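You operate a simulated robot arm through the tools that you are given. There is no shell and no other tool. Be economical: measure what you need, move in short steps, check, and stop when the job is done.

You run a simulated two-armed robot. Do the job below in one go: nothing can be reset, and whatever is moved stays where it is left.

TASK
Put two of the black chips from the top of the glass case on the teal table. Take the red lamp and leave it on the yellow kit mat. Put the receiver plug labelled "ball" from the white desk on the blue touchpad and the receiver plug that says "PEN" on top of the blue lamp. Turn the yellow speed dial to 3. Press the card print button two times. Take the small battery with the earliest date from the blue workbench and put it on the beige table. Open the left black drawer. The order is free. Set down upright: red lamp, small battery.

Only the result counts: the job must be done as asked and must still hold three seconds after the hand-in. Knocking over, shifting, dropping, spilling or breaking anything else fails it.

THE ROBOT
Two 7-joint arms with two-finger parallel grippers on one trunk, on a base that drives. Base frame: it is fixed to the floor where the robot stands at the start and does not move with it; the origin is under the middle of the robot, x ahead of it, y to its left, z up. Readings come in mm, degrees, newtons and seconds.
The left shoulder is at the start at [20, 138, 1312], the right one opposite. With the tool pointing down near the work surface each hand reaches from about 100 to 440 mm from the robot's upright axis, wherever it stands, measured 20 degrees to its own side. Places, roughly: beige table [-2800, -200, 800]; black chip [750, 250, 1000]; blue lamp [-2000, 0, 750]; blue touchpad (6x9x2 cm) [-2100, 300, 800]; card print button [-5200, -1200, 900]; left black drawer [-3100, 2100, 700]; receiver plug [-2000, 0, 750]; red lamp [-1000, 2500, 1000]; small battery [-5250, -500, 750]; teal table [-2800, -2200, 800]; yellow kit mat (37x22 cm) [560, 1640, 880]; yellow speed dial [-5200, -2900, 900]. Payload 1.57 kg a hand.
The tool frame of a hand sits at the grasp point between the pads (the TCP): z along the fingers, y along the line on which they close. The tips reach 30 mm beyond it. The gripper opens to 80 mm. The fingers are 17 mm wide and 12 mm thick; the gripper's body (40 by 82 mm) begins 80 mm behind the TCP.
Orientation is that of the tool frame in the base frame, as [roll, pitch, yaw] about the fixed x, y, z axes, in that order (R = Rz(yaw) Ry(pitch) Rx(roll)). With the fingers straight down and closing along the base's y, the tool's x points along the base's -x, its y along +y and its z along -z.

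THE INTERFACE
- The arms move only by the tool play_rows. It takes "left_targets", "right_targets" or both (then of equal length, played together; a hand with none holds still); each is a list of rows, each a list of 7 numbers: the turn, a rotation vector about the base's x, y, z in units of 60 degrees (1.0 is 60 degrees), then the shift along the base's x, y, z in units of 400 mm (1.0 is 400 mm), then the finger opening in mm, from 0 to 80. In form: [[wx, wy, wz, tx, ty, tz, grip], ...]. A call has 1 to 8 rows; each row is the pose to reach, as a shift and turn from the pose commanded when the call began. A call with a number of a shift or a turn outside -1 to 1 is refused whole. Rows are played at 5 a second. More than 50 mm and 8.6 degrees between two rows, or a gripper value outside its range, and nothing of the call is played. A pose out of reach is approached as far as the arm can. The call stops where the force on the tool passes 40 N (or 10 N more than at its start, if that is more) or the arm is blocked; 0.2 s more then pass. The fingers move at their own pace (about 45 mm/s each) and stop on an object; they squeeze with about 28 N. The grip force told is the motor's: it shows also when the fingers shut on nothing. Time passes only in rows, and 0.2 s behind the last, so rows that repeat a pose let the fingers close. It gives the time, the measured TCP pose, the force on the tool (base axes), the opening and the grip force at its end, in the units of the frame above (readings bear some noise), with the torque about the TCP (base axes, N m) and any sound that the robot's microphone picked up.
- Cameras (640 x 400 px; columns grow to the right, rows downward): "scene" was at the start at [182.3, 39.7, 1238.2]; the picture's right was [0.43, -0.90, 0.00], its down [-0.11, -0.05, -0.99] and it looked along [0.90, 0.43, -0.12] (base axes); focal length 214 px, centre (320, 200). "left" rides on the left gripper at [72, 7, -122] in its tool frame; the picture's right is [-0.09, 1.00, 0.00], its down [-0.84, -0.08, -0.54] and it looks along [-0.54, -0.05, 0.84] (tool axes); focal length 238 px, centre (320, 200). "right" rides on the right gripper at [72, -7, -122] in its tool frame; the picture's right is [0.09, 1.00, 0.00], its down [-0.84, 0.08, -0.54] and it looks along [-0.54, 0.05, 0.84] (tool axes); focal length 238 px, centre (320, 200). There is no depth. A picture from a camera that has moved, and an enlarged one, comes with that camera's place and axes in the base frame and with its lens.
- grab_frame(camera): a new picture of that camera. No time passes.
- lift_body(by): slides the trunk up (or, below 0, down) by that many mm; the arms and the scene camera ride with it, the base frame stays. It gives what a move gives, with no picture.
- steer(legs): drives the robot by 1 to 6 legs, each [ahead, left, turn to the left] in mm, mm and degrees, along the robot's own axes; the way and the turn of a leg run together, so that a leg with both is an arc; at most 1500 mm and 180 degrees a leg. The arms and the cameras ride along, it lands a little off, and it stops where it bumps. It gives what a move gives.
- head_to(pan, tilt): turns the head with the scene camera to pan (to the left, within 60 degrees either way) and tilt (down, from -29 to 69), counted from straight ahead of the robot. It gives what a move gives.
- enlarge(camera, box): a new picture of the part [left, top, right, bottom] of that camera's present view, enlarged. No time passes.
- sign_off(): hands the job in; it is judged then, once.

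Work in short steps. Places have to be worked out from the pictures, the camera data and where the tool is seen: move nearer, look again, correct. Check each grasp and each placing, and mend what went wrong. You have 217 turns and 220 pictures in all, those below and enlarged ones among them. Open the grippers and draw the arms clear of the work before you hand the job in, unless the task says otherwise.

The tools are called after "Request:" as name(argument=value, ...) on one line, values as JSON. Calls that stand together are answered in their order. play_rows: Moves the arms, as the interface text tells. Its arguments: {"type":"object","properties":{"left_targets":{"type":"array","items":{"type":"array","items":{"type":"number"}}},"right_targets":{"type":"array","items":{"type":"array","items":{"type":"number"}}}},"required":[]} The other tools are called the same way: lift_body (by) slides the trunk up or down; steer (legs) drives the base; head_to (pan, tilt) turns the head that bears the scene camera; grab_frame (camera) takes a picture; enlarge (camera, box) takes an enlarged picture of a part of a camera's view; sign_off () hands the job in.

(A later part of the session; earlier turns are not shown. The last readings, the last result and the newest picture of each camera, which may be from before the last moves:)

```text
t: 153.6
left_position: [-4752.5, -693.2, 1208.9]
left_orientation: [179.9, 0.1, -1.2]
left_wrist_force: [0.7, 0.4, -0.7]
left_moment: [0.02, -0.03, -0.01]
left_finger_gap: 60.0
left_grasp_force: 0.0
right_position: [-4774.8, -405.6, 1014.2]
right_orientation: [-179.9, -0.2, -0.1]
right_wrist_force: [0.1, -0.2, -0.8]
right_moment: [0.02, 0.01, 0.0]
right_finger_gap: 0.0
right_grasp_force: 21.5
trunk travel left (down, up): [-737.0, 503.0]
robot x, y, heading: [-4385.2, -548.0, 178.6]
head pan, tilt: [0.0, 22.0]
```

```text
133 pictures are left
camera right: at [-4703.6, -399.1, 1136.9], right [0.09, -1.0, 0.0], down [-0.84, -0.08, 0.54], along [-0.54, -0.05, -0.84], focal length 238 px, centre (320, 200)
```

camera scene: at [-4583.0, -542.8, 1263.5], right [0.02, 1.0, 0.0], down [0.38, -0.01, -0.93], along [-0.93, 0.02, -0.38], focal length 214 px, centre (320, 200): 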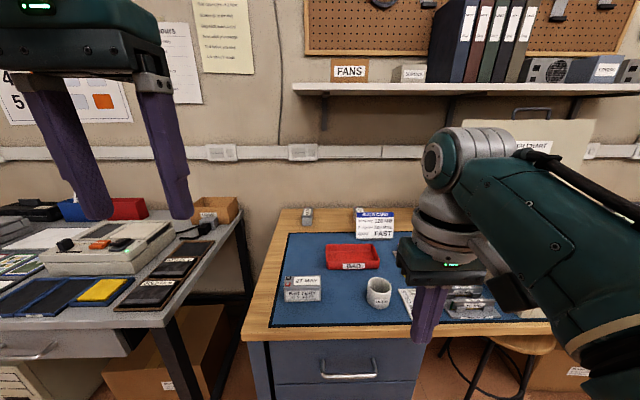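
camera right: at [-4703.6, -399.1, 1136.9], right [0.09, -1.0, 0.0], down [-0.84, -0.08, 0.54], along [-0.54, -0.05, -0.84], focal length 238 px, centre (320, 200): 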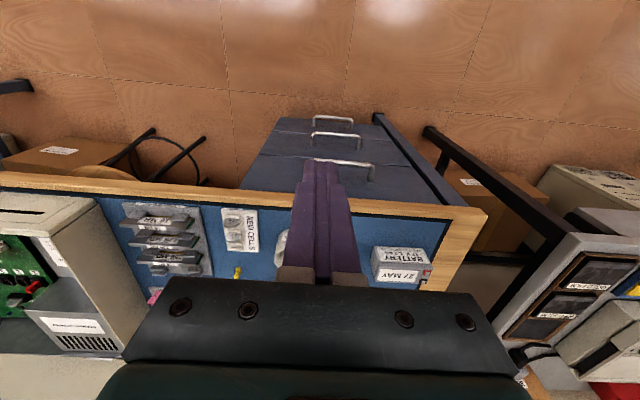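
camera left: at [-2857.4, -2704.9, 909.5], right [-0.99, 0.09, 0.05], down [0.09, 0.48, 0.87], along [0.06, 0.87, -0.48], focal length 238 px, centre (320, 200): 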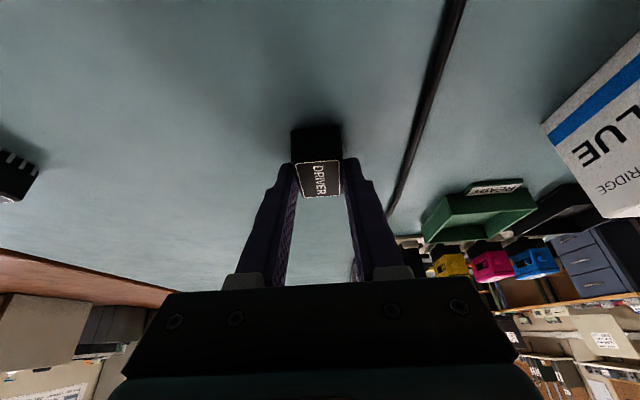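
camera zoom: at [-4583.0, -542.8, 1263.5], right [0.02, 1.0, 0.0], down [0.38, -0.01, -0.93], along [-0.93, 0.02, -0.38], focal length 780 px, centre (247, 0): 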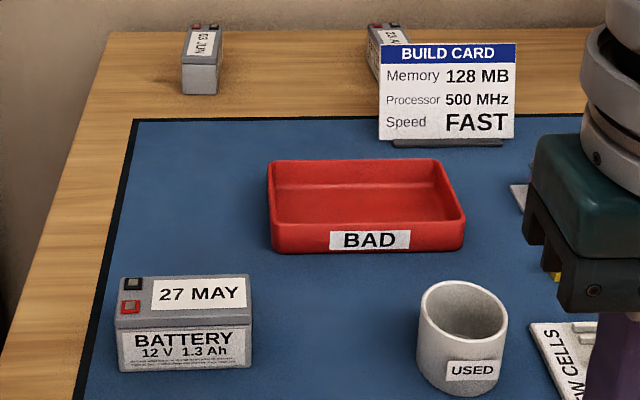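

Third battery reads "23 A…", partly hidden. I raise the trunk for a better angle.

Request:
lift_body(by=300)

Request:
enlarge(camera="scene", box=[260, 220, 420, 320])

Request:
grab_frame(camera="scene")

```text
t: 156.6
left_position: [-4754.1, -693.0, 1509.3]
left_orientation: [179.9, 0.0, -1.3]
left_wrist_force: [0.0, -0.2, -0.1]
left_moment: [0.02, -0.01, 0.04]
left_finger_gap: 60.0
left_grasp_force: 0.0
right_position: [-4775.4, -405.9, 1313.8]
right_orientation: [180.0, -0.2, -0.2]
right_wrist_force: [0.9, -0.5, 0.0]
right_moment: [0.0, 0.01, 0.03]
right_finger_gap: 0.0
right_grasp_force: 21.0
trunk travel left (down, up): [-1037.0, 203.0]
robot x, y, heading: [-4389.2, -549.2, 178.5]
head pan, tilt: [0.0, 22.0]
```

```text
4.00 times, centred on (340, 270) of scene
camera zoom: at [-4583.0, -542.9, 1563.6], right [0.02, 1.0, 0.0], down [0.37, -0.01, -0.93], along [-0.93, 0.02, -0.37], focal length 858 px, centre (240, -80)
```

zoom: 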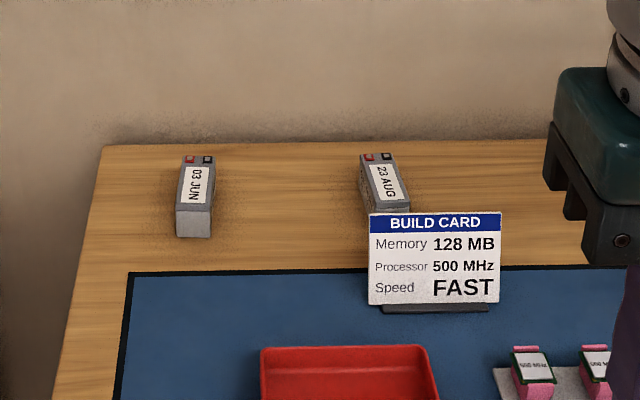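

```text
131 pictures are left
camera scene: at [-4583.0, -542.9, 1563.6], right [0.02, 1.0, 0.0], down [0.37, -0.01, -0.93], along [-0.93, 0.02, -0.37], focal length 214 px, centre (320, 200)
```

scene: 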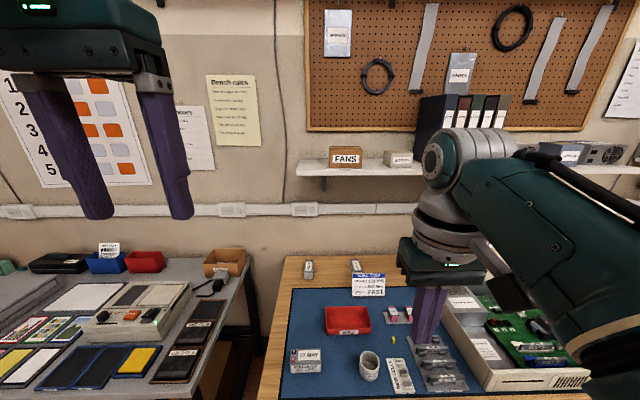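

Earliest date is 27 MAY, at ~[-5031,-582], top z≈847, long side along y, so I must grip across x (hand turned 90°). First tuck the right hand, lower the trunk, and rotate the left hand.

Request:
play_rows(right_targets=[[0, 0, 0, 0.06, 0.04, 0.05, 0], [0, 0, 0, 0.12, 0.1, 0.1, 0], [0, 0, 0, 0.2, 0.16, 0.13, 0], [0, 0, 0, 0.28, 0.2, 0.15, 0]], left_targets=[[0, 0, -0.13, 0, 0, -0.05, 80], [0, 0, -0.26, 0, 0, -0.1, 80], [0, 0, -0.39, 0, 0, -0.15, 80], [0, 0, -0.52, 0, 0, -0.2, 80]])

Request:
play_rows(left_targets=[[0, 0, -0.14, 0, 0, -0.05, 80], [0, 0, -0.28, 0, 0, -0.1, 80], [0, 0, -0.42, 0, 0, -0.1, 80], [0, 0, -0.56, 0, 0, -0.1, 80], [0, 0, -0.7, 0, 0, -0.1, 80], [0, 0, -0.84, 0, 0, -0.1, 80], [0, 0, -0.95, 0, 0, -0.1, 80]])

```text
t: 157.8
left_position: [-4753.5, -694.4, 1429.5]
left_orientation: [179.9, 0.0, -32.6]
left_wrist_force: [0.4, -0.2, -0.2]
left_moment: [-0.04, 0.01, 0.04]
left_finger_gap: 80.0
left_grasp_force: 0.1
right_position: [-4692.2, -284.3, 1334.6]
right_orientation: [-175.9, 0.4, -2.0]
right_wrist_force: [-0.2, -0.5, 0.1]
right_moment: [-0.03, 0.02, 0.0]
right_finger_gap: 0.3
right_grasp_force: 21.1
right hand out of reach, approached as far as the arm can: row 2, 3, 4
trunk travel left (down, up): [-1037.0, 203.0]
robot x, y, heading: [-4391.5, -546.7, 178.8]
head pan, tilt: [0.0, 22.0]
stopped in row 4 (right hand): the arm was blocked; the commanded pose is now the measured one
```

```text
t: 159.4
left_position: [-4752.2, -694.5, 1389.7]
left_orientation: [179.9, 0.0, -89.8]
left_wrist_force: [-0.5, 0.3, -0.2]
left_moment: [0.02, 0.01, 0.0]
left_finger_gap: 80.1
left_grasp_force: 0.1
right_position: [-4692.5, -284.9, 1334.4]
right_orientation: [-176.1, 0.2, -2.0]
right_wrist_force: [-0.5, -0.3, 0.7]
right_moment: [0.01, 0.0, -0.01]
right_finger_gap: 0.0
right_grasp_force: 21.1
trunk travel left (down, up): [-1037.0, 203.0]
robot x, y, heading: [-4390.5, -546.2, 178.9]
head pan, tilt: [0.0, 22.0]
```

Hand turned fine. Drive to the bench (robot ≈[-4735,-450]), lower the trunk 200, and look.

Request:
steer(legs=[[345, -105, 1]])

Request:
lift_body(by=-200)

Request:
head_to(pan=0, tilt=45)

Request:
grab_frame(camera="scene")

Request:
grab_frame(camera="left")

```text
t: 161.7
left_position: [-5096.1, -588.4, 1389.3]
left_orientation: [179.9, 0.0, -88.7]
left_wrist_force: [-0.1, 0.1, -0.1]
left_moment: [-0.01, -0.01, 0.01]
left_finger_gap: 80.0
left_grasp_force: 0.0
right_position: [-5043.4, -178.1, 1332.8]
right_orientation: [-176.1, 0.2, -1.0]
right_wrist_force: [-0.5, 0.0, -0.2]
right_moment: [-0.01, 0.0, -0.04]
right_finger_gap: 0.0
right_grasp_force: 21.1
trunk travel left (down, up): [-1037.0, 203.0]
robot x, y, heading: [-4735.5, -436.3, 179.5]
head pan, tilt: [0.0, 22.0]
```

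```text
t: 163.9
left_position: [-5096.0, -588.8, 1190.2]
left_orientation: [179.9, 0.1, -88.6]
left_wrist_force: [-0.3, -0.2, 0.2]
left_moment: [0.01, 0.0, -0.03]
left_finger_gap: 80.1
left_grasp_force: 0.1
right_position: [-5043.3, -176.4, 1134.5]
right_orientation: [-175.8, 0.2, -1.1]
right_wrist_force: [-1.0, -0.3, -0.2]
right_moment: [0.0, -0.05, -0.01]
right_finger_gap: 0.2
right_grasp_force: 21.9
trunk travel left (down, up): [-837.0, 403.0]
robot x, y, heading: [-4729.7, -435.9, 179.7]
head pan, tilt: [0.0, 22.0]
```

```text
t: 164.8
left_position: [-5097.1, -588.5, 1189.4]
left_orientation: [179.9, 0.0, -88.7]
left_wrist_force: [0.2, -0.4, -0.9]
left_moment: [0.01, 0.02, -0.01]
left_finger_gap: 79.7
left_grasp_force: 0.1
right_position: [-5043.3, -177.5, 1134.7]
right_orientation: [-175.9, 0.2, -1.1]
right_wrist_force: [0.4, -0.1, -0.6]
right_moment: [0.0, -0.02, 0.02]
right_finger_gap: 0.1
right_grasp_force: 21.8
trunk travel left (down, up): [-837.0, 403.0]
robot x, y, heading: [-4735.3, -433.6, 179.5]
head pan, tilt: [0.0, 45.0]
```

```text
130 pictures are left
camera scene: at [-4918.0, -435.0, 1328.2], right [0.01, 1.0, 0.0], down [0.71, 0.0, -0.71], along [-0.71, 0.0, -0.71], focal length 214 px, centre (320, 200)
```

scene: 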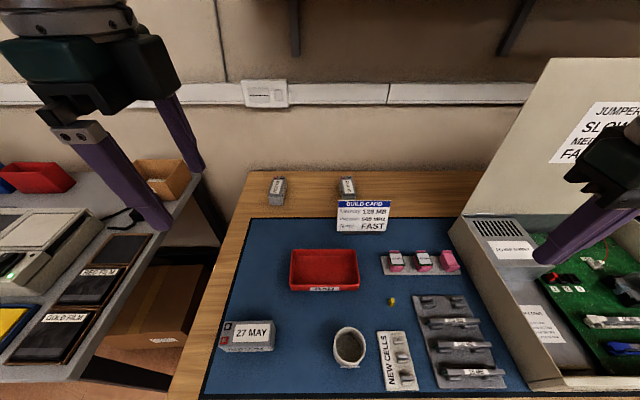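

```text
129 pictures are left
camera left: at [-5101.5, -660.5, 1311.8], right [-1.0, 0.07, 0.0], down [0.06, 0.84, 0.54], along [0.04, 0.54, -0.84], focal length 238 px, centre (320, 200)
```

left: 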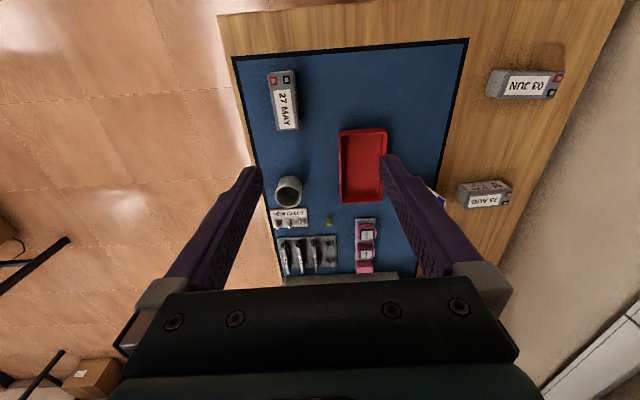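

Battery top ≈[-5032,-573,858]. I raise the right hand in place (away from the PC) and shift the left hand over the battery.

Request:
play_rows(left_targets=[[0, 0, 0, 0.06, 0.015, -0.04, 80], [0, 0, 0, 0.12, 0.03, -0.08, 80], [0, 0, 0, 0.16, 0.04, -0.16, 80], [0, 0, 0, 0.163, 0.04, -0.25, 80]], right_targets=[[0, 0, 0, 0, -0.03, 0.08, 0], [0, 0, 0, 0, -0.06, 0.16, 0], [0, 0, 0, 0, -0.1, 0.24, 0], [0, 0, 0, 0, -0.15, 0.3, 0]])

Request:
lift_body(by=-120)

Request:
grab_frame(camera="left")

Request:
grab_frame(camera="scene")

```text
t: 165.8
left_position: [-5030.7, -573.9, 1088.9]
left_orientation: [179.8, 0.1, -88.6]
left_wrist_force: [0.1, 0.1, -0.4]
left_moment: [-0.02, -0.01, -0.01]
left_finger_gap: 79.8
left_grasp_force: 0.1
right_position: [-5099.7, -184.2, 1196.3]
right_orientation: [-175.8, 0.2, -1.6]
right_wrist_force: [0.2, 0.1, -0.4]
right_moment: [0.04, -0.01, -0.01]
right_finger_gap: 0.0
right_grasp_force: 21.3
right hand out of reach, approached as far as the arm can: row 1, 2, 3, 4
trunk travel left (down, up): [-837.0, 403.0]
robot x, y, heading: [-4741.4, -437.3, 179.5]
head pan, tilt: [0.0, 45.0]
```

```text
t: 167.3
left_position: [-5030.1, -573.1, 968.1]
left_orientation: [179.9, 0.0, -88.6]
left_wrist_force: [0.5, -0.4, 0.2]
left_moment: [-0.01, 0.0, 0.0]
left_finger_gap: 80.0
left_grasp_force: 0.0
right_position: [-5100.2, -185.5, 1076.7]
right_orientation: [-175.6, 0.1, -1.5]
right_wrist_force: [-0.3, 0.6, 1.0]
right_moment: [-0.03, -0.01, -0.01]
right_finger_gap: 0.0
right_grasp_force: 21.0
trunk travel left (down, up): [-717.0, 523.0]
robot x, y, heading: [-4734.2, -440.4, 180.0]
head pan, tilt: [0.0, 45.0]
```

```text
128 pictures are left
camera left: at [-5035.7, -645.0, 1090.6], right [-1.0, 0.07, 0.0], down [0.06, 0.84, 0.54], along [0.03, 0.54, -0.84], focal length 238 px, centre (320, 200)
```

left: 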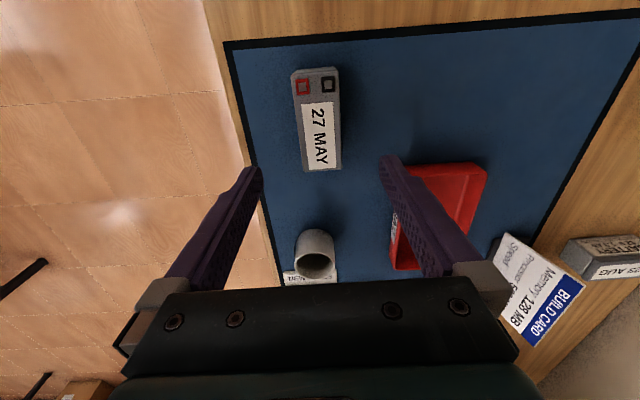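

```text
127 pictures are left
camera scene: at [-4918.5, -436.6, 1209.2], right [-0.01, 1.0, 0.0], down [0.7, 0.01, -0.72], along [-0.72, -0.01, -0.7], focal length 214 px, centre (320, 200)
```

scene: 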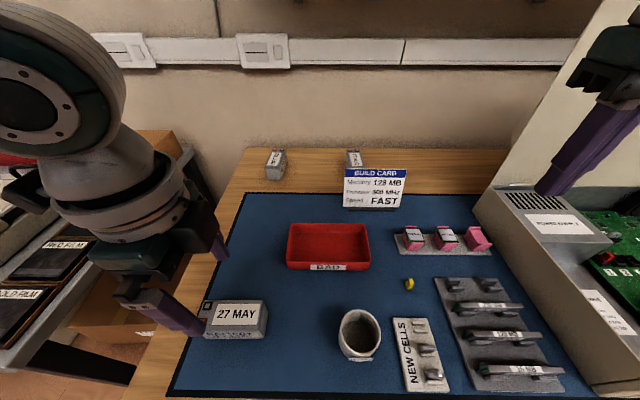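

Battery centre ≈[-5033,-579], top ~840. I descend around it to TCP z≈828.

Request:
play_rows(left_targets=[[0, 0, 0.0, -0.006, -0.015, -0.1, 80], [0, 0, 0, -0.006, -0.015, -0.2, 80], [0, 0, 0, -0.006, -0.015, -0.28, 80], [0, 0, 0, -0.006, -0.015, -0.35, 80]])

Request:
grab_frame(camera="left")

Request:
enlarge(camera="scene", box=[100, 220, 340, 370])

```text
t: 168.3
left_position: [-5032.3, -581.3, 828.5]
left_orientation: [180.0, 0.1, -88.5]
left_wrist_force: [9.1, -0.8, 30.2]
left_moment: [-0.14, -0.82, 0.1]
left_finger_gap: 79.9
left_grasp_force: 0.2
right_position: [-5100.7, -185.4, 1077.0]
right_orientation: [-175.7, 0.1, -1.4]
right_wrist_force: [0.6, 0.1, 0.0]
right_moment: [-0.01, -0.01, 0.0]
right_finger_gap: 0.2
right_grasp_force: 21.0
trunk travel left (down, up): [-717.0, 523.0]
robot x, y, heading: [-4734.1, -435.6, 179.7]
head pan, tilt: [0.0, 45.0]
```

```text
126 pictures are left
camera left: at [-5037.7, -651.9, 952.2], right [-1.0, 0.07, 0.0], down [0.06, 0.84, 0.54], along [0.04, 0.54, -0.84], focal length 238 px, centre (320, 200)
```

left: 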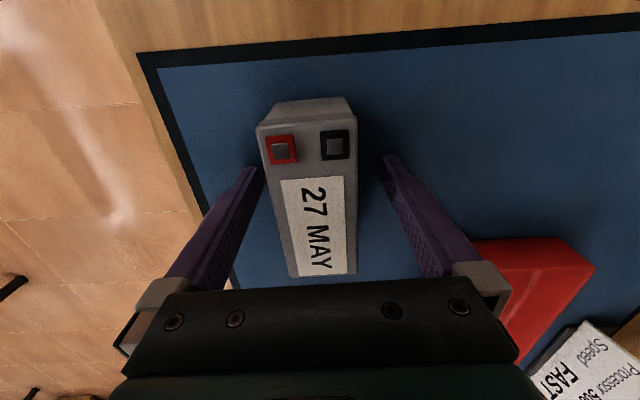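

```text
2.67 times, centred on (220, 295) of scene
camera zoom: at [-4918.0, -437.5, 1209.7], right [-0.02, 1.0, 0.0], down [0.7, 0.01, -0.71], along [-0.71, -0.01, -0.7], focal length 572 px, centre (587, -53)
```

zoom: 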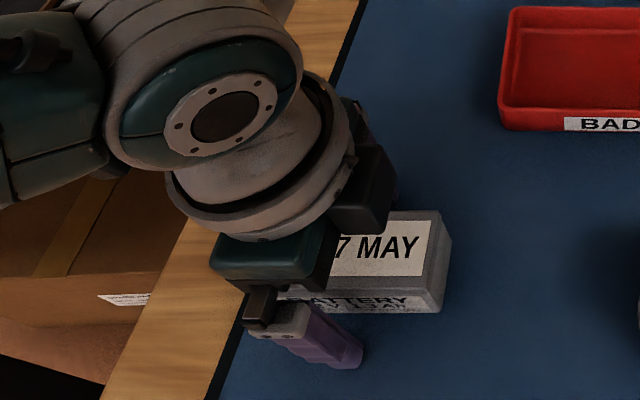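

Tips touch the bench (z≈798). I raise 5 mm and close.

Request:
play_rows(left_targets=[[0, 0, 0, 0, 0, 0.014, 70], [0, 0, 0, 0, 0, 0.014, 50], [0, 0, 0, 0, 0, 0.014, 30], [0, 0, 0, 0, 0, 0.014, 25], [0, 0, 0, 0, 0, 0.014, 25]])

Request:
play_rows(left_targets=[[0, 0, 0, 0, 0, 0.05, 25], [0, 0, 0, 0, 0, 0.15, 25], [0, 0, 0, 0, 0, 0.27, 25], [0, 0, 0, 0, 0, 0.39, 25]])

Request:
grab_frame(camera="left")

```text
t: 169.5
left_position: [-5032.3, -580.3, 833.5]
left_orientation: [179.9, 0.0, -88.6]
left_wrist_force: [-0.2, -0.3, 0.3]
left_moment: [0.02, 0.02, 0.0]
left_finger_gap: 43.4
left_grasp_force: 27.6
right_position: [-5099.6, -184.8, 1077.3]
right_orientation: [-175.6, 0.2, -1.4]
right_wrist_force: [-0.4, 0.2, -1.2]
right_moment: [0.01, -0.01, 0.03]
right_finger_gap: 0.0
right_grasp_force: 21.5
trunk travel left (down, up): [-717.0, 523.0]
robot x, y, heading: [-4740.8, -434.7, 179.3]
head pan, tilt: [0.0, 45.0]
```

```text
t: 170.5
left_position: [-5030.8, -578.4, 987.3]
left_orientation: [180.0, -0.1, -88.5]
left_wrist_force: [0.1, 0.2, -5.7]
left_moment: [-0.04, 0.04, -0.01]
left_finger_gap: 43.7
left_grasp_force: 27.9
right_position: [-5099.8, -183.8, 1076.6]
right_orientation: [-175.5, 0.2, -1.3]
right_wrist_force: [0.3, -0.4, 0.3]
right_moment: [-0.01, -0.03, 0.05]
right_finger_gap: 0.0
right_grasp_force: 21.0
trunk travel left (down, up): [-717.0, 523.0]
robot x, y, heading: [-4736.2, -435.0, 179.8]
head pan, tilt: [0.0, 45.0]
```

```text
124 pictures are left
camera left: at [-5036.2, -649.8, 1110.9], right [-1.0, 0.07, 0.0], down [0.06, 0.84, 0.54], along [0.04, 0.54, -0.84], focal length 238 px, centre (320, 200)
```

left: 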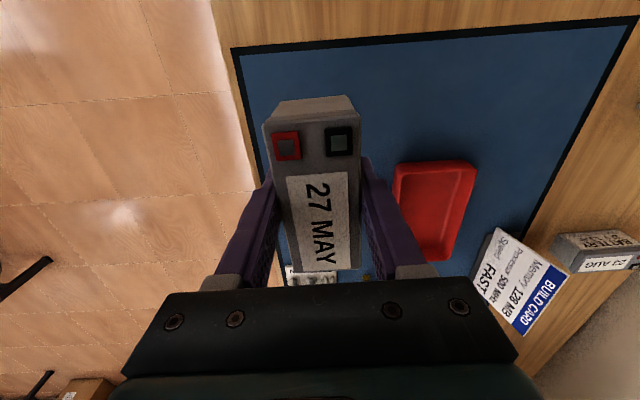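

Battery held (6 N weight). I back off, turn around toward the beige table, and look.

Request:
steer(legs=[[-550, 0, 0], [0, 0, -90], [0, 0, -90]])

Request:
head_to(pan=0, tilt=18)

Request:
grab_frame(camera="scene")

```text
t: 181.3
left_position: [-3886.9, -308.8, 987.7]
left_orientation: [179.9, 0.0, 89.2]
left_wrist_force: [-0.4, 0.6, -6.2]
left_moment: [0.0, 0.0, 0.0]
left_finger_gap: 43.9
left_grasp_force: 27.9
right_position: [-3832.9, -704.4, 1075.5]
right_orientation: [-175.6, 0.2, 176.5]
right_wrist_force: [0.1, 0.4, -0.1]
right_moment: [-0.01, -0.01, 0.0]
right_finger_gap: 0.0
right_grasp_force: 21.1
trunk travel left (down, up): [-717.0, 523.0]
robot x, y, heading: [-4187.1, -442.1, -2.6]
head pan, tilt: [0.0, 45.0]
```

```text
t: 182.3
left_position: [-3886.7, -308.8, 988.3]
left_orientation: [179.8, 0.0, 89.3]
left_wrist_force: [0.9, 0.4, -5.0]
left_moment: [-0.02, -0.02, -0.05]
left_finger_gap: 43.4
left_grasp_force: 27.5
right_position: [-3833.9, -705.4, 1076.4]
right_orientation: [-175.6, 0.3, 176.5]
right_wrist_force: [-0.4, -0.2, 0.2]
right_moment: [-0.02, 0.01, 0.01]
right_finger_gap: 0.2
right_grasp_force: 21.2
trunk travel left (down, up): [-717.0, 523.0]
robot x, y, heading: [-4187.5, -441.9, -2.7]
head pan, tilt: [0.0, 18.0]
```

```text
123 pictures are left
camera scene: at [-3995.8, -447.9, 1249.9], right [-0.04, -1.0, 0.0], down [-0.31, 0.01, -0.95], along [0.95, -0.04, -0.31], focal length 214 px, centre (320, 200)
```

scene: 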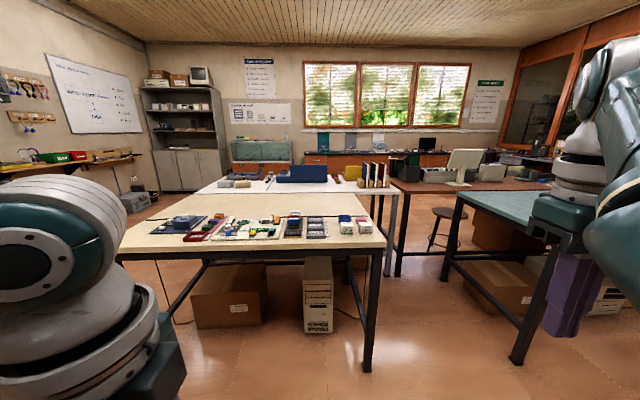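

The beige table's front edge is at x≈-3250 with items in a row. I drive 650 mm nearer to find a free spot.

Request:
steer(legs=[[600, 0, 2]])

Request:
head_to(pan=0, tilt=35)

Request:
grab_frame(camera="scene")

```text
t: 185.7
left_position: [-3284.9, -316.0, 988.5]
left_orientation: [179.8, -0.1, 91.0]
left_wrist_force: [0.9, 0.2, -6.2]
left_moment: [0.0, 0.02, -0.01]
left_finger_gap: 43.4
left_grasp_force: 28.0
right_position: [-3219.7, -709.9, 1076.6]
right_orientation: [-175.5, 0.1, 178.2]
right_wrist_force: [0.4, 0.3, -0.1]
right_moment: [0.01, 0.03, -0.02]
right_finger_gap: 0.2
right_grasp_force: 20.9
trunk travel left (down, up): [-717.0, 523.0]
robot x, y, heading: [-3580.5, -460.2, -0.8]
head pan, tilt: [0.0, 18.0]
```

```text
t: 186.5
left_position: [-3286.0, -315.3, 988.8]
left_orientation: [-180.0, 0.0, 91.1]
left_wrist_force: [0.1, 0.5, -6.2]
left_moment: [0.01, 0.0, 0.04]
left_finger_gap: 43.5
left_grasp_force: 28.4
right_position: [-3219.9, -711.4, 1077.0]
right_orientation: [-175.5, 0.2, 178.2]
right_wrist_force: [-0.7, 0.5, 0.8]
right_moment: [0.05, -0.01, -0.02]
right_finger_gap: 0.2
right_grasp_force: 21.0
trunk travel left (down, up): [-717.0, 523.0]
robot x, y, heading: [-3585.8, -456.2, -0.8]
head pan, tilt: [0.0, 35.0]
```

```text
122 pictures are left
camera scene: at [-3394.9, -458.3, 1223.3], right [-0.01, -1.0, 0.0], down [-0.57, 0.0, -0.82], along [0.82, -0.01, -0.57], focal length 214 px, centre (320, 200)
```

scene: 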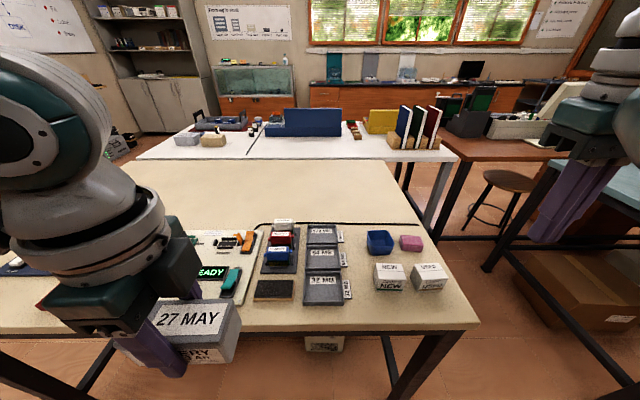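

A wide free area lies on the table's rear-left part, best reached from its left (+y) side, which is also on my way. I drive around there.

Request:
steer(legs=[[-200, 0, 1], [0, 1150, 0], [950, 0, 0], [0, 0, -90]])

Request:
grab_frame(camera="scene")

```text
t: 202.0
left_position: [-2690.4, 405.1, 988.3]
left_orientation: [179.9, -0.1, 1.3]
left_wrist_force: [-0.8, -0.4, -5.3]
left_moment: [0.01, -0.01, 0.03]
left_finger_gap: 43.4
left_grasp_force: 28.3
right_position: [-3084.2, 337.7, 1074.7]
right_orientation: [-175.5, 0.3, 88.4]
right_wrist_force: [1.3, -0.6, -1.2]
right_moment: [-0.01, -0.03, 0.04]
right_finger_gap: 0.1
right_grasp_force: 21.5
trunk travel left (down, up): [-717.0, 523.0]
robot x, y, heading: [-2828.3, 701.3, -90.6]
head pan, tilt: [0.0, 35.0]
```

```text
121 pictures are left
camera scene: at [-2832.5, 513.4, 1222.8], right [-1.0, 0.0, 0.0], down [0.0, 0.57, -0.82], along [0.0, -0.82, -0.57], focal length 214 px, centre (320, 200)
```

scene: 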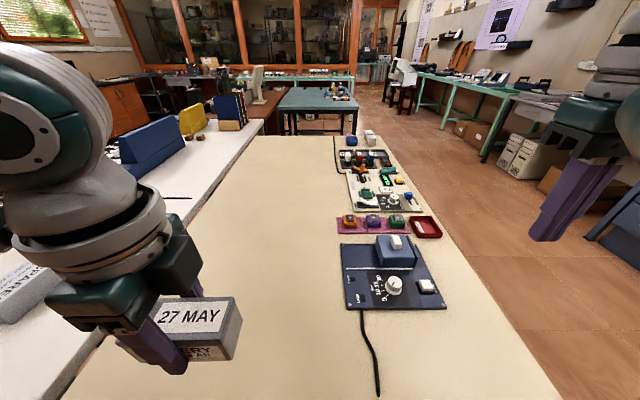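

The table in front is free. I move the battery to ~[-2690,325] and lower it in steps to the surface.

Request:
play_rows(left_targets=[[0, 0, 0, 0, -0.1, -0.03, 25], [0, 0, 0, 0, -0.2, -0.08, 25], [0, 0, 0, 0, -0.2, -0.19, 25], [0, 0, 0, 0, -0.2, -0.28, 25]])

Request:
play_rows(left_targets=[[0, 0, 0, 0, 0, -0.03, 25], [0, 0, 0, 0, 0, -0.05, 25], [0, 0, 0, 0, 0, -0.065, 25], [0, 0, 0, 0, 0, -0.075, 25], [0, 0, 0, 0, 0, -0.083, 25], [0, 0, 0, 0, 0, -0.09, 25]])

Request:
grab_frame(camera="scene")

```text
t: 203.0
left_position: [-2691.3, 325.4, 874.3]
left_orientation: [179.9, 0.0, 1.2]
left_wrist_force: [-0.2, 0.5, -6.2]
left_moment: [-0.01, 0.06, -0.02]
left_finger_gap: 43.7
left_grasp_force: 28.0
right_position: [-3084.6, 338.8, 1076.1]
right_orientation: [-175.6, 0.2, 88.4]
right_wrist_force: [-0.1, 1.4, 0.5]
right_moment: [-0.01, 0.0, 0.05]
right_finger_gap: 0.1
right_grasp_force: 21.0
trunk travel left (down, up): [-717.0, 523.0]
robot x, y, heading: [-2830.8, 699.2, -90.4]
head pan, tilt: [0.0, 35.0]
```

```text
t: 204.4
left_position: [-2689.4, 325.5, 841.1]
left_orientation: [179.9, 0.0, 1.3]
left_wrist_force: [-0.1, -0.3, -5.4]
left_moment: [0.02, -0.01, 0.01]
left_finger_gap: 43.5
left_grasp_force: 28.1
right_position: [-3083.6, 338.1, 1076.5]
right_orientation: [-175.5, 0.2, 88.5]
right_wrist_force: [-0.4, -0.3, 0.1]
right_moment: [-0.01, -0.02, 0.0]
right_finger_gap: 0.2
right_grasp_force: 21.8
trunk travel left (down, up): [-717.0, 523.0]
robot x, y, heading: [-2833.0, 701.3, -90.4]
head pan, tilt: [0.0, 35.0]
```

```text
120 pictures are left
camera scene: at [-2833.0, 513.5, 1222.8], right [-1.0, 0.01, 0.0], down [0.0, 0.57, -0.82], along [-0.01, -0.82, -0.57], focal length 214 px, centre (320, 200)
```

scene: 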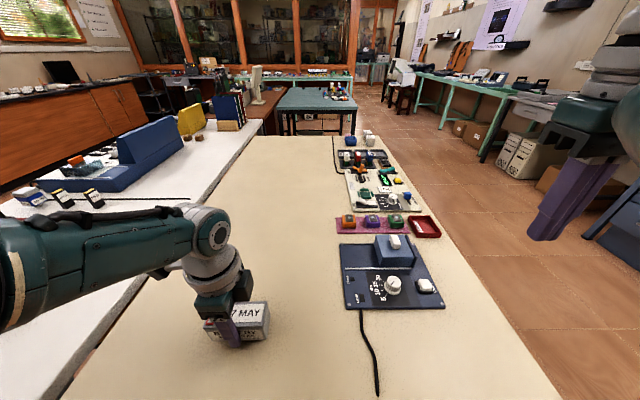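

Not yet touching. Continue in small steps.

Request:
play_rows(left_targets=[[0, 0, 0, 0, 0, -0.007, 25], [0, 0, 0, 0, 0, -0.012, 25], [0, 0, 0, 0, 0, -0.017, 25], [0, 0, 0, 0, 0, -0.02, 25], [0, 0, 0, 0, 0, -0.02, 25]])

Request:
enlarge(camera="scene", box=[180, 260, 300, 360])

```text
t: 205.6
left_position: [-2688.7, 330.5, 834.3]
left_orientation: [179.9, -0.1, 1.4]
left_wrist_force: [0.7, 0.0, -6.5]
left_moment: [0.0, -0.01, 0.02]
left_finger_gap: 43.5
left_grasp_force: 28.0
left hand out of reach, approached as far as the arm can: row 2, 3, 4, 5
right_position: [-3083.3, 339.2, 1076.1]
right_orientation: [-175.5, 0.1, 88.4]
right_wrist_force: [-0.2, -0.1, -1.3]
right_moment: [0.02, -0.01, 0.0]
right_finger_gap: 0.1
right_grasp_force: 21.6
trunk travel left (down, up): [-717.0, 523.0]
robot x, y, heading: [-2832.9, 702.4, -90.6]
head pan, tilt: [0.0, 35.0]
```

```text
4.00 times, centred on (240, 310) of scene
camera zoom: at [-2832.9, 513.5, 1222.8], right [-1.0, 0.01, 0.0], down [0.0, 0.57, -0.82], along [-0.01, -0.82, -0.57], focal length 858 px, centre (640, -240)
```

zoom: 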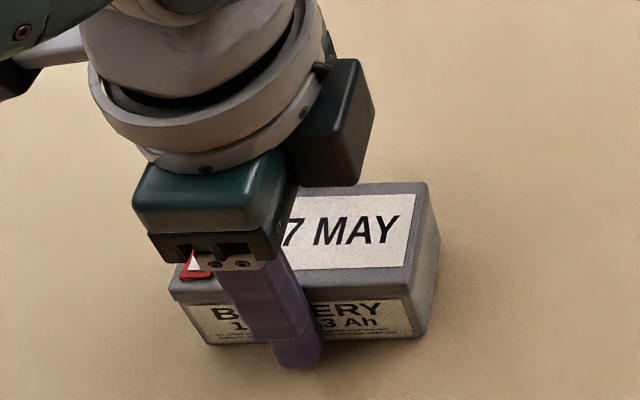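

Reach limit; I bring the hand 40 mm nearer and continue lowering.

Request:
play_rows(left_targets=[[0, 0, 0, 0, 0.05, 0, 25], [0, 0, 0, 0, 0.1, 0, 25], [0, 0, 0, 0, 0.1, -0.006, 25], [0, 0, 0, 0, 0.1, -0.012, 25], [0, 0, 0, 0, 0.1, -0.018, 25], [0, 0, 0, 0, 0.1, -0.024, 25], [0, 0, 0, 0, 0.1, -0.024, 25]])

```text
t: 206.8
left_position: [-2688.3, 369.4, 829.3]
left_orientation: [-180.0, 0.1, 1.3]
left_wrist_force: [2.7, 7.3, 22.1]
left_moment: [0.19, -0.02, 0.0]
left_finger_gap: 43.3
left_grasp_force: 27.8
right_position: [-3084.1, 337.6, 1076.2]
right_orientation: [-175.6, 0.3, 88.4]
right_wrist_force: [-0.1, 0.1, -0.5]
right_moment: [0.0, 0.0, 0.01]
right_finger_gap: 0.0
right_grasp_force: 21.6
trunk travel left (down, up): [-717.0, 523.0]
robot x, y, heading: [-2828.8, 703.8, -90.3]
head pan, tilt: [0.0, 35.0]
stopped in row 5 (left hand): the force on the tool passed its limit at 49 N (the readings are from after the stop); the commanded pose is now the measured one
```

Contact with the table. I raise 1 mm, release and rise straight up.

Request:
play_rows(left_targets=[[0, 0, 0, 0, 0, 0.003, 40], [0, 0, 0, 0, 0, 0.003, 60], [0, 0, 0, 0, 0, 0.003, 76], [0, 0, 0, 0, 0, 0.003, 76], [0, 0, 0, 0, 0, 0.09, 76], [0, 0, 0, 0, 0, 0.2, 76], [0, 0, 0, 0, 0, 0.32, 76]])

Request:
grab_frame(camera="scene")

```text
t: 208.4
left_position: [-2690.1, 371.8, 955.4]
left_orientation: [180.0, 0.1, 1.4]
left_wrist_force: [0.3, 0.0, -0.6]
left_moment: [0.0, 0.03, 0.01]
left_finger_gap: 75.9
left_grasp_force: 0.0
right_position: [-3082.2, 336.9, 1076.1]
right_orientation: [-175.6, 0.3, 88.4]
right_wrist_force: [0.5, -0.1, 0.8]
right_moment: [0.01, 0.02, 0.0]
right_finger_gap: 0.0
right_grasp_force: 21.3
trunk travel left (down, up): [-717.0, 523.0]
robot x, y, heading: [-2829.5, 700.6, -90.4]
head pan, tilt: [0.0, 35.0]
```

```text
118 pictures are left
camera scene: at [-2832.8, 513.3, 1223.0], right [-1.0, 0.01, 0.0], down [0.0, 0.57, -0.82], along [-0.01, -0.82, -0.57], focal length 214 px, centre (320, 200)
```

scene: 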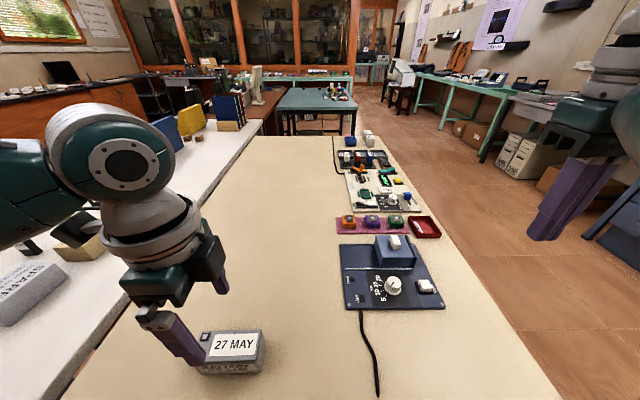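

Battery stands on the beige table. Next the white desk: I turn the left hand back to normal yaw, raise it, back away and strafe toward the white desk's end.

Request:
play_rows(left_targets=[[0, 0, 0.14, 0, 0.02, 0.05, 76], [0, 0, 0.28, 0, 0.04, 0.1, 76], [0, 0, 0.42, 0, 0.06, 0.15, 76], [0, 0, 0.56, 0, 0.06, 0.2, 76], [0, 0, 0.7, 0, 0.06, 0.25, 76], [0, 0, 0.84, 0, 0.06, 0.3, 76], [0, 0, 0.95, 0, 0.06, 0.35, 76]])

Request:
play_rows(left_targets=[[0, 0, 0.13, 0, 0, 0, 76], [0, 0, 0.26, 0, 0, 0, 76], [0, 0, 0.39, 0, 0, 0, 76], [0, 0, 0.53, 0, 0, 0, 76]])

Request:
steer(legs=[[-150, 0, 0], [0, 700, 0]])

Request:
head_to(pan=0, tilt=30)

Request:
grab_frame(camera="scene")

```text
t: 210.0
left_position: [-2687.4, 392.9, 1096.9]
left_orientation: [179.9, 0.1, 58.5]
left_wrist_force: [-0.4, -0.2, -0.2]
left_moment: [0.0, 0.04, 0.04]
left_finger_gap: 75.9
left_grasp_force: 0.0
right_position: [-3083.2, 336.1, 1076.6]
right_orientation: [-175.4, 0.3, 88.4]
right_wrist_force: [0.5, 0.6, 0.3]
right_moment: [-0.01, 0.0, 0.03]
right_finger_gap: 0.2
right_grasp_force: 21.4
trunk travel left (down, up): [-717.0, 523.0]
robot x, y, heading: [-2831.3, 702.3, -90.6]
head pan, tilt: [0.0, 35.0]
```

```text
t: 211.0
left_position: [-2688.6, 393.6, 1098.1]
left_orientation: [-180.0, 0.1, 90.4]
left_wrist_force: [1.2, -0.1, -0.1]
left_moment: [-0.01, -0.01, -0.03]
left_finger_gap: 76.0
left_grasp_force: 0.0
right_position: [-3083.0, 337.4, 1075.6]
right_orientation: [-175.5, 0.3, 88.4]
right_wrist_force: [-0.3, -0.1, -0.5]
right_moment: [-0.03, -0.02, 0.01]
right_finger_gap: 0.2
right_grasp_force: 21.2
trunk travel left (down, up): [-717.0, 523.0]
robot x, y, heading: [-2833.0, 703.0, -90.7]
head pan, tilt: [0.0, 35.0]
```

```text
t: 215.8
left_position: [-1997.0, 532.2, 1098.3]
left_orientation: [180.0, 0.2, 89.4]
left_wrist_force: [0.2, -0.3, -0.2]
left_moment: [0.0, -0.02, 0.02]
left_finger_gap: 76.0
left_grasp_force: 0.1
right_position: [-2391.9, 481.4, 1077.6]
right_orientation: [-175.4, 0.3, 87.7]
right_wrist_force: [0.2, -0.3, 0.8]
right_moment: [0.01, 0.0, -0.04]
right_finger_gap: 0.0
right_grasp_force: 21.6
trunk travel left (down, up): [-717.0, 523.0]
robot x, y, heading: [-2133.2, 843.1, -91.1]
head pan, tilt: [0.0, 35.0]
```

```text
t: 216.4
left_position: [-1998.4, 532.8, 1097.7]
left_orientation: [-179.9, 0.1, 89.4]
left_wrist_force: [-0.8, -0.2, 0.3]
left_moment: [-0.03, 0.03, -0.03]
left_finger_gap: 75.7
left_grasp_force: 0.1
right_position: [-2393.3, 480.5, 1076.5]
right_orientation: [-175.4, 0.3, 87.8]
right_wrist_force: [0.0, 0.3, -0.7]
right_moment: [0.01, 0.0, -0.02]
right_finger_gap: 0.0
right_grasp_force: 20.8
trunk travel left (down, up): [-717.0, 523.0]
robot x, y, heading: [-2133.4, 841.9, -90.9]
head pan, tilt: [0.0, 30.0]
```

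```text
117 pictures are left
camera scene: at [-2139.6, 651.9, 1230.8], right [-1.0, 0.02, 0.0], down [0.01, 0.5, -0.87], along [-0.02, -0.87, -0.5], focal length 214 px, centre (320, 200)
```

scene: 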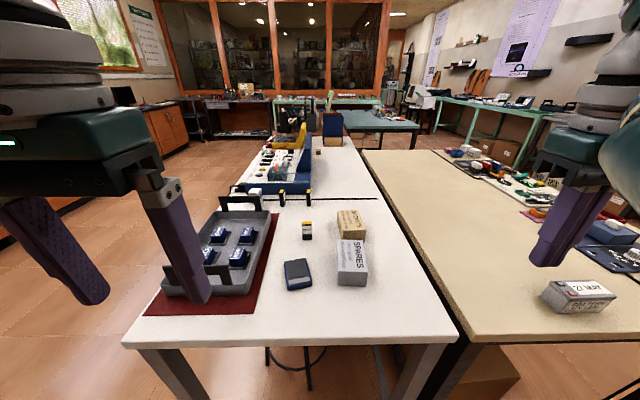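

I zoom in on the white desk's items.

Request:
enlarge(camera="scene", box=[190, 170, 390, 300])

Request:
enlarge(camera="scene", box=[230, 90, 370, 210])

```text
3.08 times, centred on (290, 235) of scene
camera zoom: at [-2139.6, 651.9, 1230.8], right [-1.0, 0.02, 0.0], down [0.01, 0.5, -0.87], along [-0.02, -0.87, -0.5], focal length 660 px, centre (412, 92)
```

zoom: 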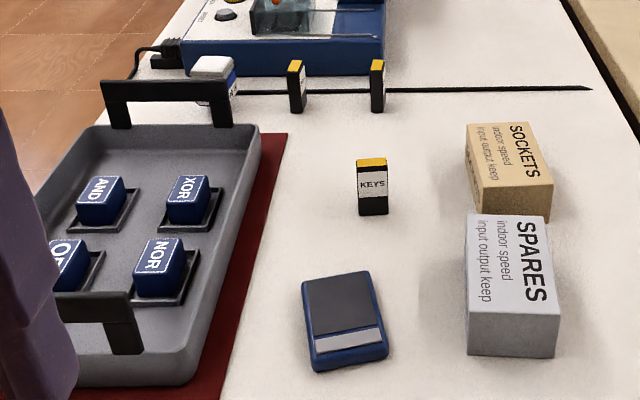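

```text
3.33 times, centred on (300, 150) of scene
camera zoom: at [-2139.6, 651.9, 1230.8], right [-1.0, 0.02, 0.0], down [0.01, 0.5, -0.87], along [-0.02, -0.87, -0.5], focal length 715 px, centre (387, 367)
```

zoom: 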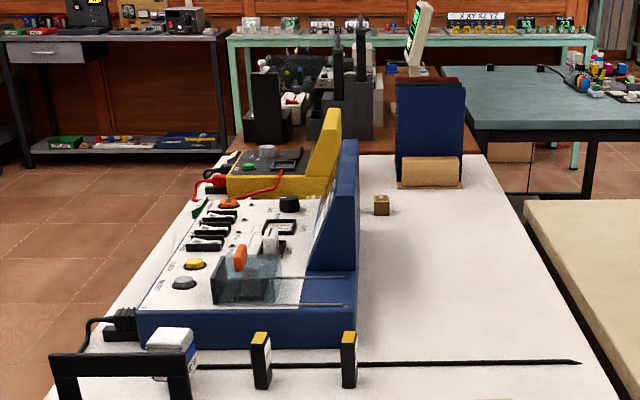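

Touchpad ≈[-2094,266]; KEYS plug at [-2110,96]; two other plugs near y≈-118; the blue lamp is probably at [-1900,-96]. I go round to the desk's front to read labels.

Request:
steer(legs=[[0, 950, 0], [0, 0, -90], [0, 780, 1]])

Request:
grab_frame(camera="scene")

```text
t: 229.0
left_position: [-1526.6, -95.0, 1096.5]
left_orientation: [179.9, 0.1, -0.6]
left_wrist_force: [-0.5, 0.4, 0.0]
left_moment: [0.0, 0.01, 0.01]
left_finger_gap: 76.0
left_grasp_force: 0.1
right_position: [-1576.8, 302.0, 1076.8]
right_orientation: [-175.4, 0.4, -2.3]
right_wrist_force: [0.2, 0.6, -0.7]
right_moment: [0.0, 0.02, 0.0]
right_finger_gap: 0.1
right_grasp_force: 20.8
trunk travel left (down, up): [-717.0, 523.0]
robot x, y, heading: [-1216.6, 42.3, 178.8]
head pan, tilt: [0.0, 30.0]
```

```text
114 pictures are left
camera scene: at [-1407.9, 46.9, 1230.8], right [0.02, 1.0, 0.0], down [0.5, -0.01, -0.87], along [-0.87, 0.02, -0.5], focal length 214 px, centre (320, 200)
```

scene: 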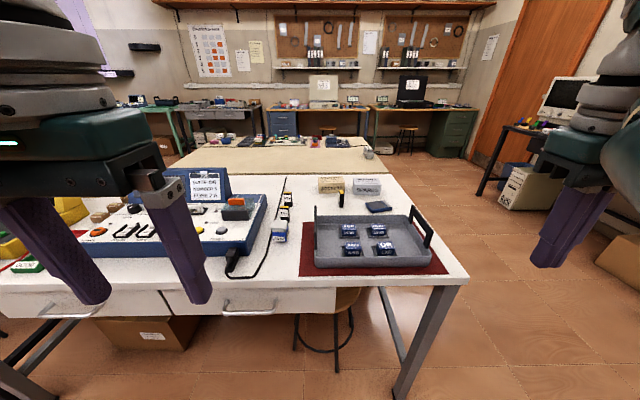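

Request:
enlarge(camera="scene", box=[240, 165, 400, 265])

Request:
enlarge(camera="scene", box=[255, 180, 315, 250])

```text
4.00 times, centred on (320, 215) of scene
camera zoom: at [-1407.9, 46.9, 1230.8], right [0.02, 1.0, 0.0], down [0.5, -0.01, -0.87], along [-0.87, 0.02, -0.5], focal length 858 px, centre (320, 140)
```

zoom: 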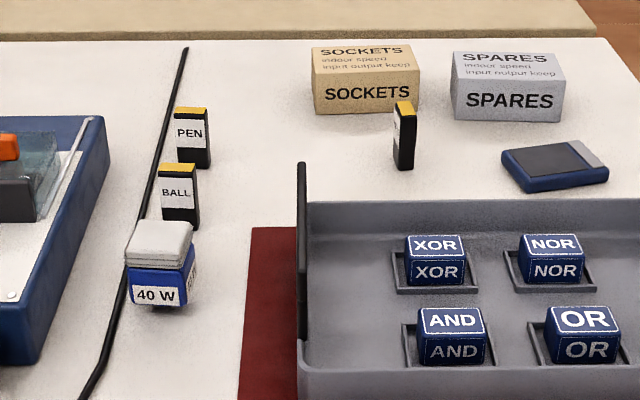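

```text
5.71 times, centred on (285, 215) of scene
camera zoom: at [-1407.9, 46.9, 1230.8], right [0.02, 1.0, 0.0], down [0.5, -0.01, -0.87], along [-0.87, 0.02, -0.5], focal length 1226 px, centre (520, 114)
```

zoom: 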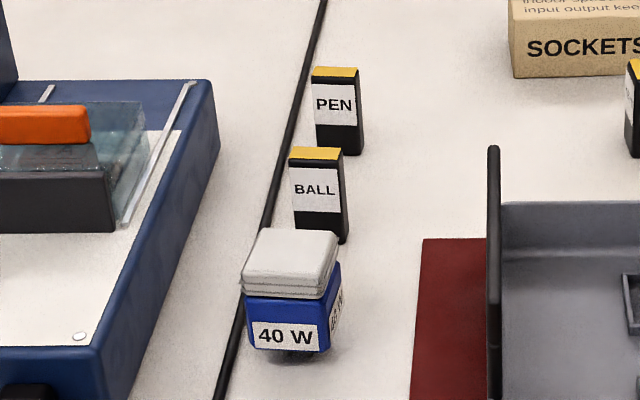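

PEN ≈[-2112,-58], BALL ≈[-2013,-60] (both ~62 mm tall on desk z≈798), blue "40 W" lamp ≈[-1920,-65], top z≈860. I raise the right hand out of the way before lowering the trunk.

Request:
play_rows(right_targets=[[0, 0, 0, 0, 0.03, 0.08, 0], [0, 0, 0, 0, 0.06, 0.16, 0], [0, 0, 0, 0, 0.1, 0.24, 0], [0, 0, 0, 0, 0.14, 0.32, 0], [0, 0, 0, 0, 0.18, 0.4, 0]])

Request:
steer(legs=[[335, -36, 1]])

Request:
grab_frame(camera="left")

```text
t: 230.2
left_position: [-1526.7, -94.8, 1098.0]
left_orientation: [-180.0, 0.2, -0.7]
left_wrist_force: [-0.6, 0.2, -0.7]
left_moment: [-0.02, -0.01, -0.03]
left_finger_gap: 76.0
left_grasp_force: 0.1
right_position: [-1576.6, 374.5, 1236.7]
right_orientation: [-175.5, 0.3, -2.5]
right_wrist_force: [0.4, 0.2, 0.0]
right_moment: [-0.01, 0.03, 0.01]
right_finger_gap: 0.0
right_grasp_force: 20.5
right hand out of reach, approached as far as the arm can: row 1, 2
trunk travel left (down, up): [-717.0, 523.0]
robot x, y, heading: [-1213.4, 45.1, 178.7]
head pan, tilt: [0.0, 30.0]
```

```text
t: 232.4
left_position: [-1855.3, -59.4, 1097.3]
left_orientation: [180.0, 0.2, 0.1]
left_wrist_force: [0.4, 0.7, -0.7]
left_moment: [0.02, 0.01, -0.01]
left_finger_gap: 76.1
left_grasp_force: 0.0
right_position: [-1912.3, 409.7, 1236.8]
right_orientation: [-175.5, 0.3, -1.5]
right_wrist_force: [-1.0, -0.6, 0.9]
right_moment: [0.0, 0.0, -0.01]
right_finger_gap: 0.1
right_grasp_force: 21.6
trunk travel left (down, up): [-717.0, 523.0]
robot x, y, heading: [-1545.2, 85.8, 179.7]
head pan, tilt: [0.0, 30.0]
```

```text
111 pictures are left
camera left: at [-1783.9, -64.9, 1219.4], right [-0.09, -1.0, 0.0], down [-0.84, 0.08, 0.54], along [-0.54, 0.05, -0.84], focal length 238 px, centre (320, 200)
```

left: 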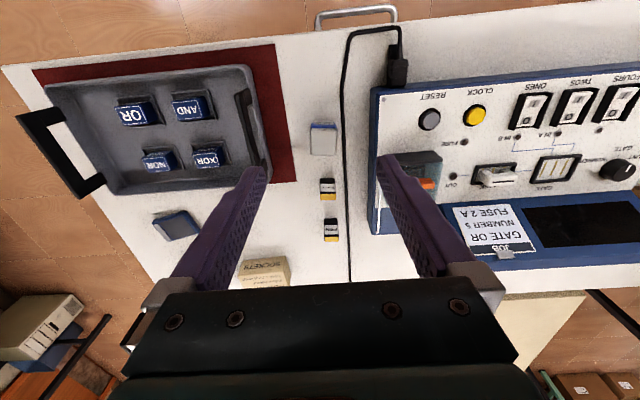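

Clear view from above. PEN ≈[-2110,-57], BALL ≈[-2012,-58], lamp top ≈[-1904,-59]. I extend the left hand forward over PEN while tilting 30°, then lower the trunk 120.

Request:
play_rows(left_targets=[[0, 0.083, 0, -0.1, 0, 0, 50], [0, 0.166, 0, -0.2, 0, 0, 50], [0, 0.25, 0, -0.3, 0, 0, 50], [0, 0.333, 0, -0.4, 0, 0, 50], [0, 0.416, 0, -0.5, 0.002, 0, 50], [0, 0.5, 0, -0.61, 0.004, 0, 50]])

Request:
lift_body(by=-140)

Request:
grab_frame(camera="left")

Request:
grab_frame(camera="scene")

```text
t: 233.8
left_position: [-2100.3, -57.9, 1096.6]
left_orientation: [-180.0, 30.2, 0.0]
left_wrist_force: [0.4, -0.7, -0.3]
left_moment: [0.03, 0.0, 0.01]
left_finger_gap: 50.1
left_grasp_force: 0.0
right_position: [-1911.8, 410.0, 1236.2]
right_orientation: [-175.5, 0.2, -1.6]
right_wrist_force: [0.0, -0.2, 0.5]
right_moment: [0.0, -0.02, 0.01]
right_finger_gap: 0.0
right_grasp_force: 21.3
trunk travel left (down, up): [-717.0, 523.0]
robot x, y, heading: [-1546.8, 82.2, 179.6]
head pan, tilt: [0.0, 30.0]
```

```text
t: 235.4
left_position: [-2100.6, -57.3, 958.0]
left_orientation: [180.0, 30.1, 0.2]
left_wrist_force: [0.7, 0.4, -0.8]
left_moment: [-0.01, 0.01, 0.0]
left_finger_gap: 49.6
left_grasp_force: 0.0
right_position: [-1911.9, 409.3, 1096.6]
right_orientation: [-175.4, 0.4, -1.7]
right_wrist_force: [-0.2, 0.7, -0.6]
right_moment: [-0.03, 0.01, 0.0]
right_finger_gap: 0.0
right_grasp_force: 20.9
trunk travel left (down, up): [-577.0, 663.0]
robot x, y, heading: [-1548.8, 76.9, 179.6]
head pan, tilt: [0.0, 30.0]
```

```text
110 pictures are left
camera left: at [-1976.8, -63.5, 1027.5], right [-0.08, -1.0, 0.05], down [-0.45, 0.08, 0.89], along [-0.89, 0.05, -0.46], focal length 238 px, centre (320, 200)
```

left: 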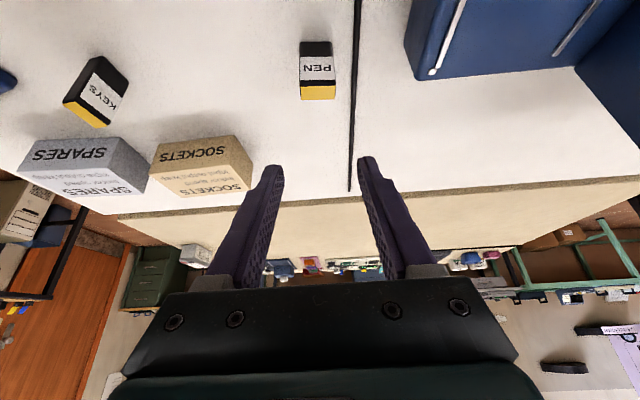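

```text
109 pictures are left
camera scene: at [-1739.1, 84.1, 1090.8], right [0.01, 1.0, 0.0], down [0.5, 0.0, -0.87], along [-0.87, 0.01, -0.5], focal length 214 px, centre (320, 200)
```

scene: 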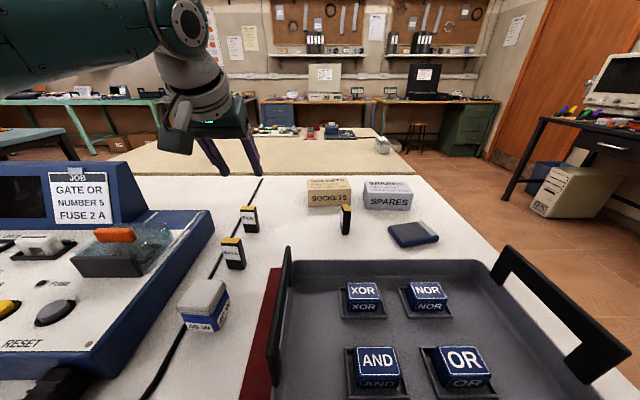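

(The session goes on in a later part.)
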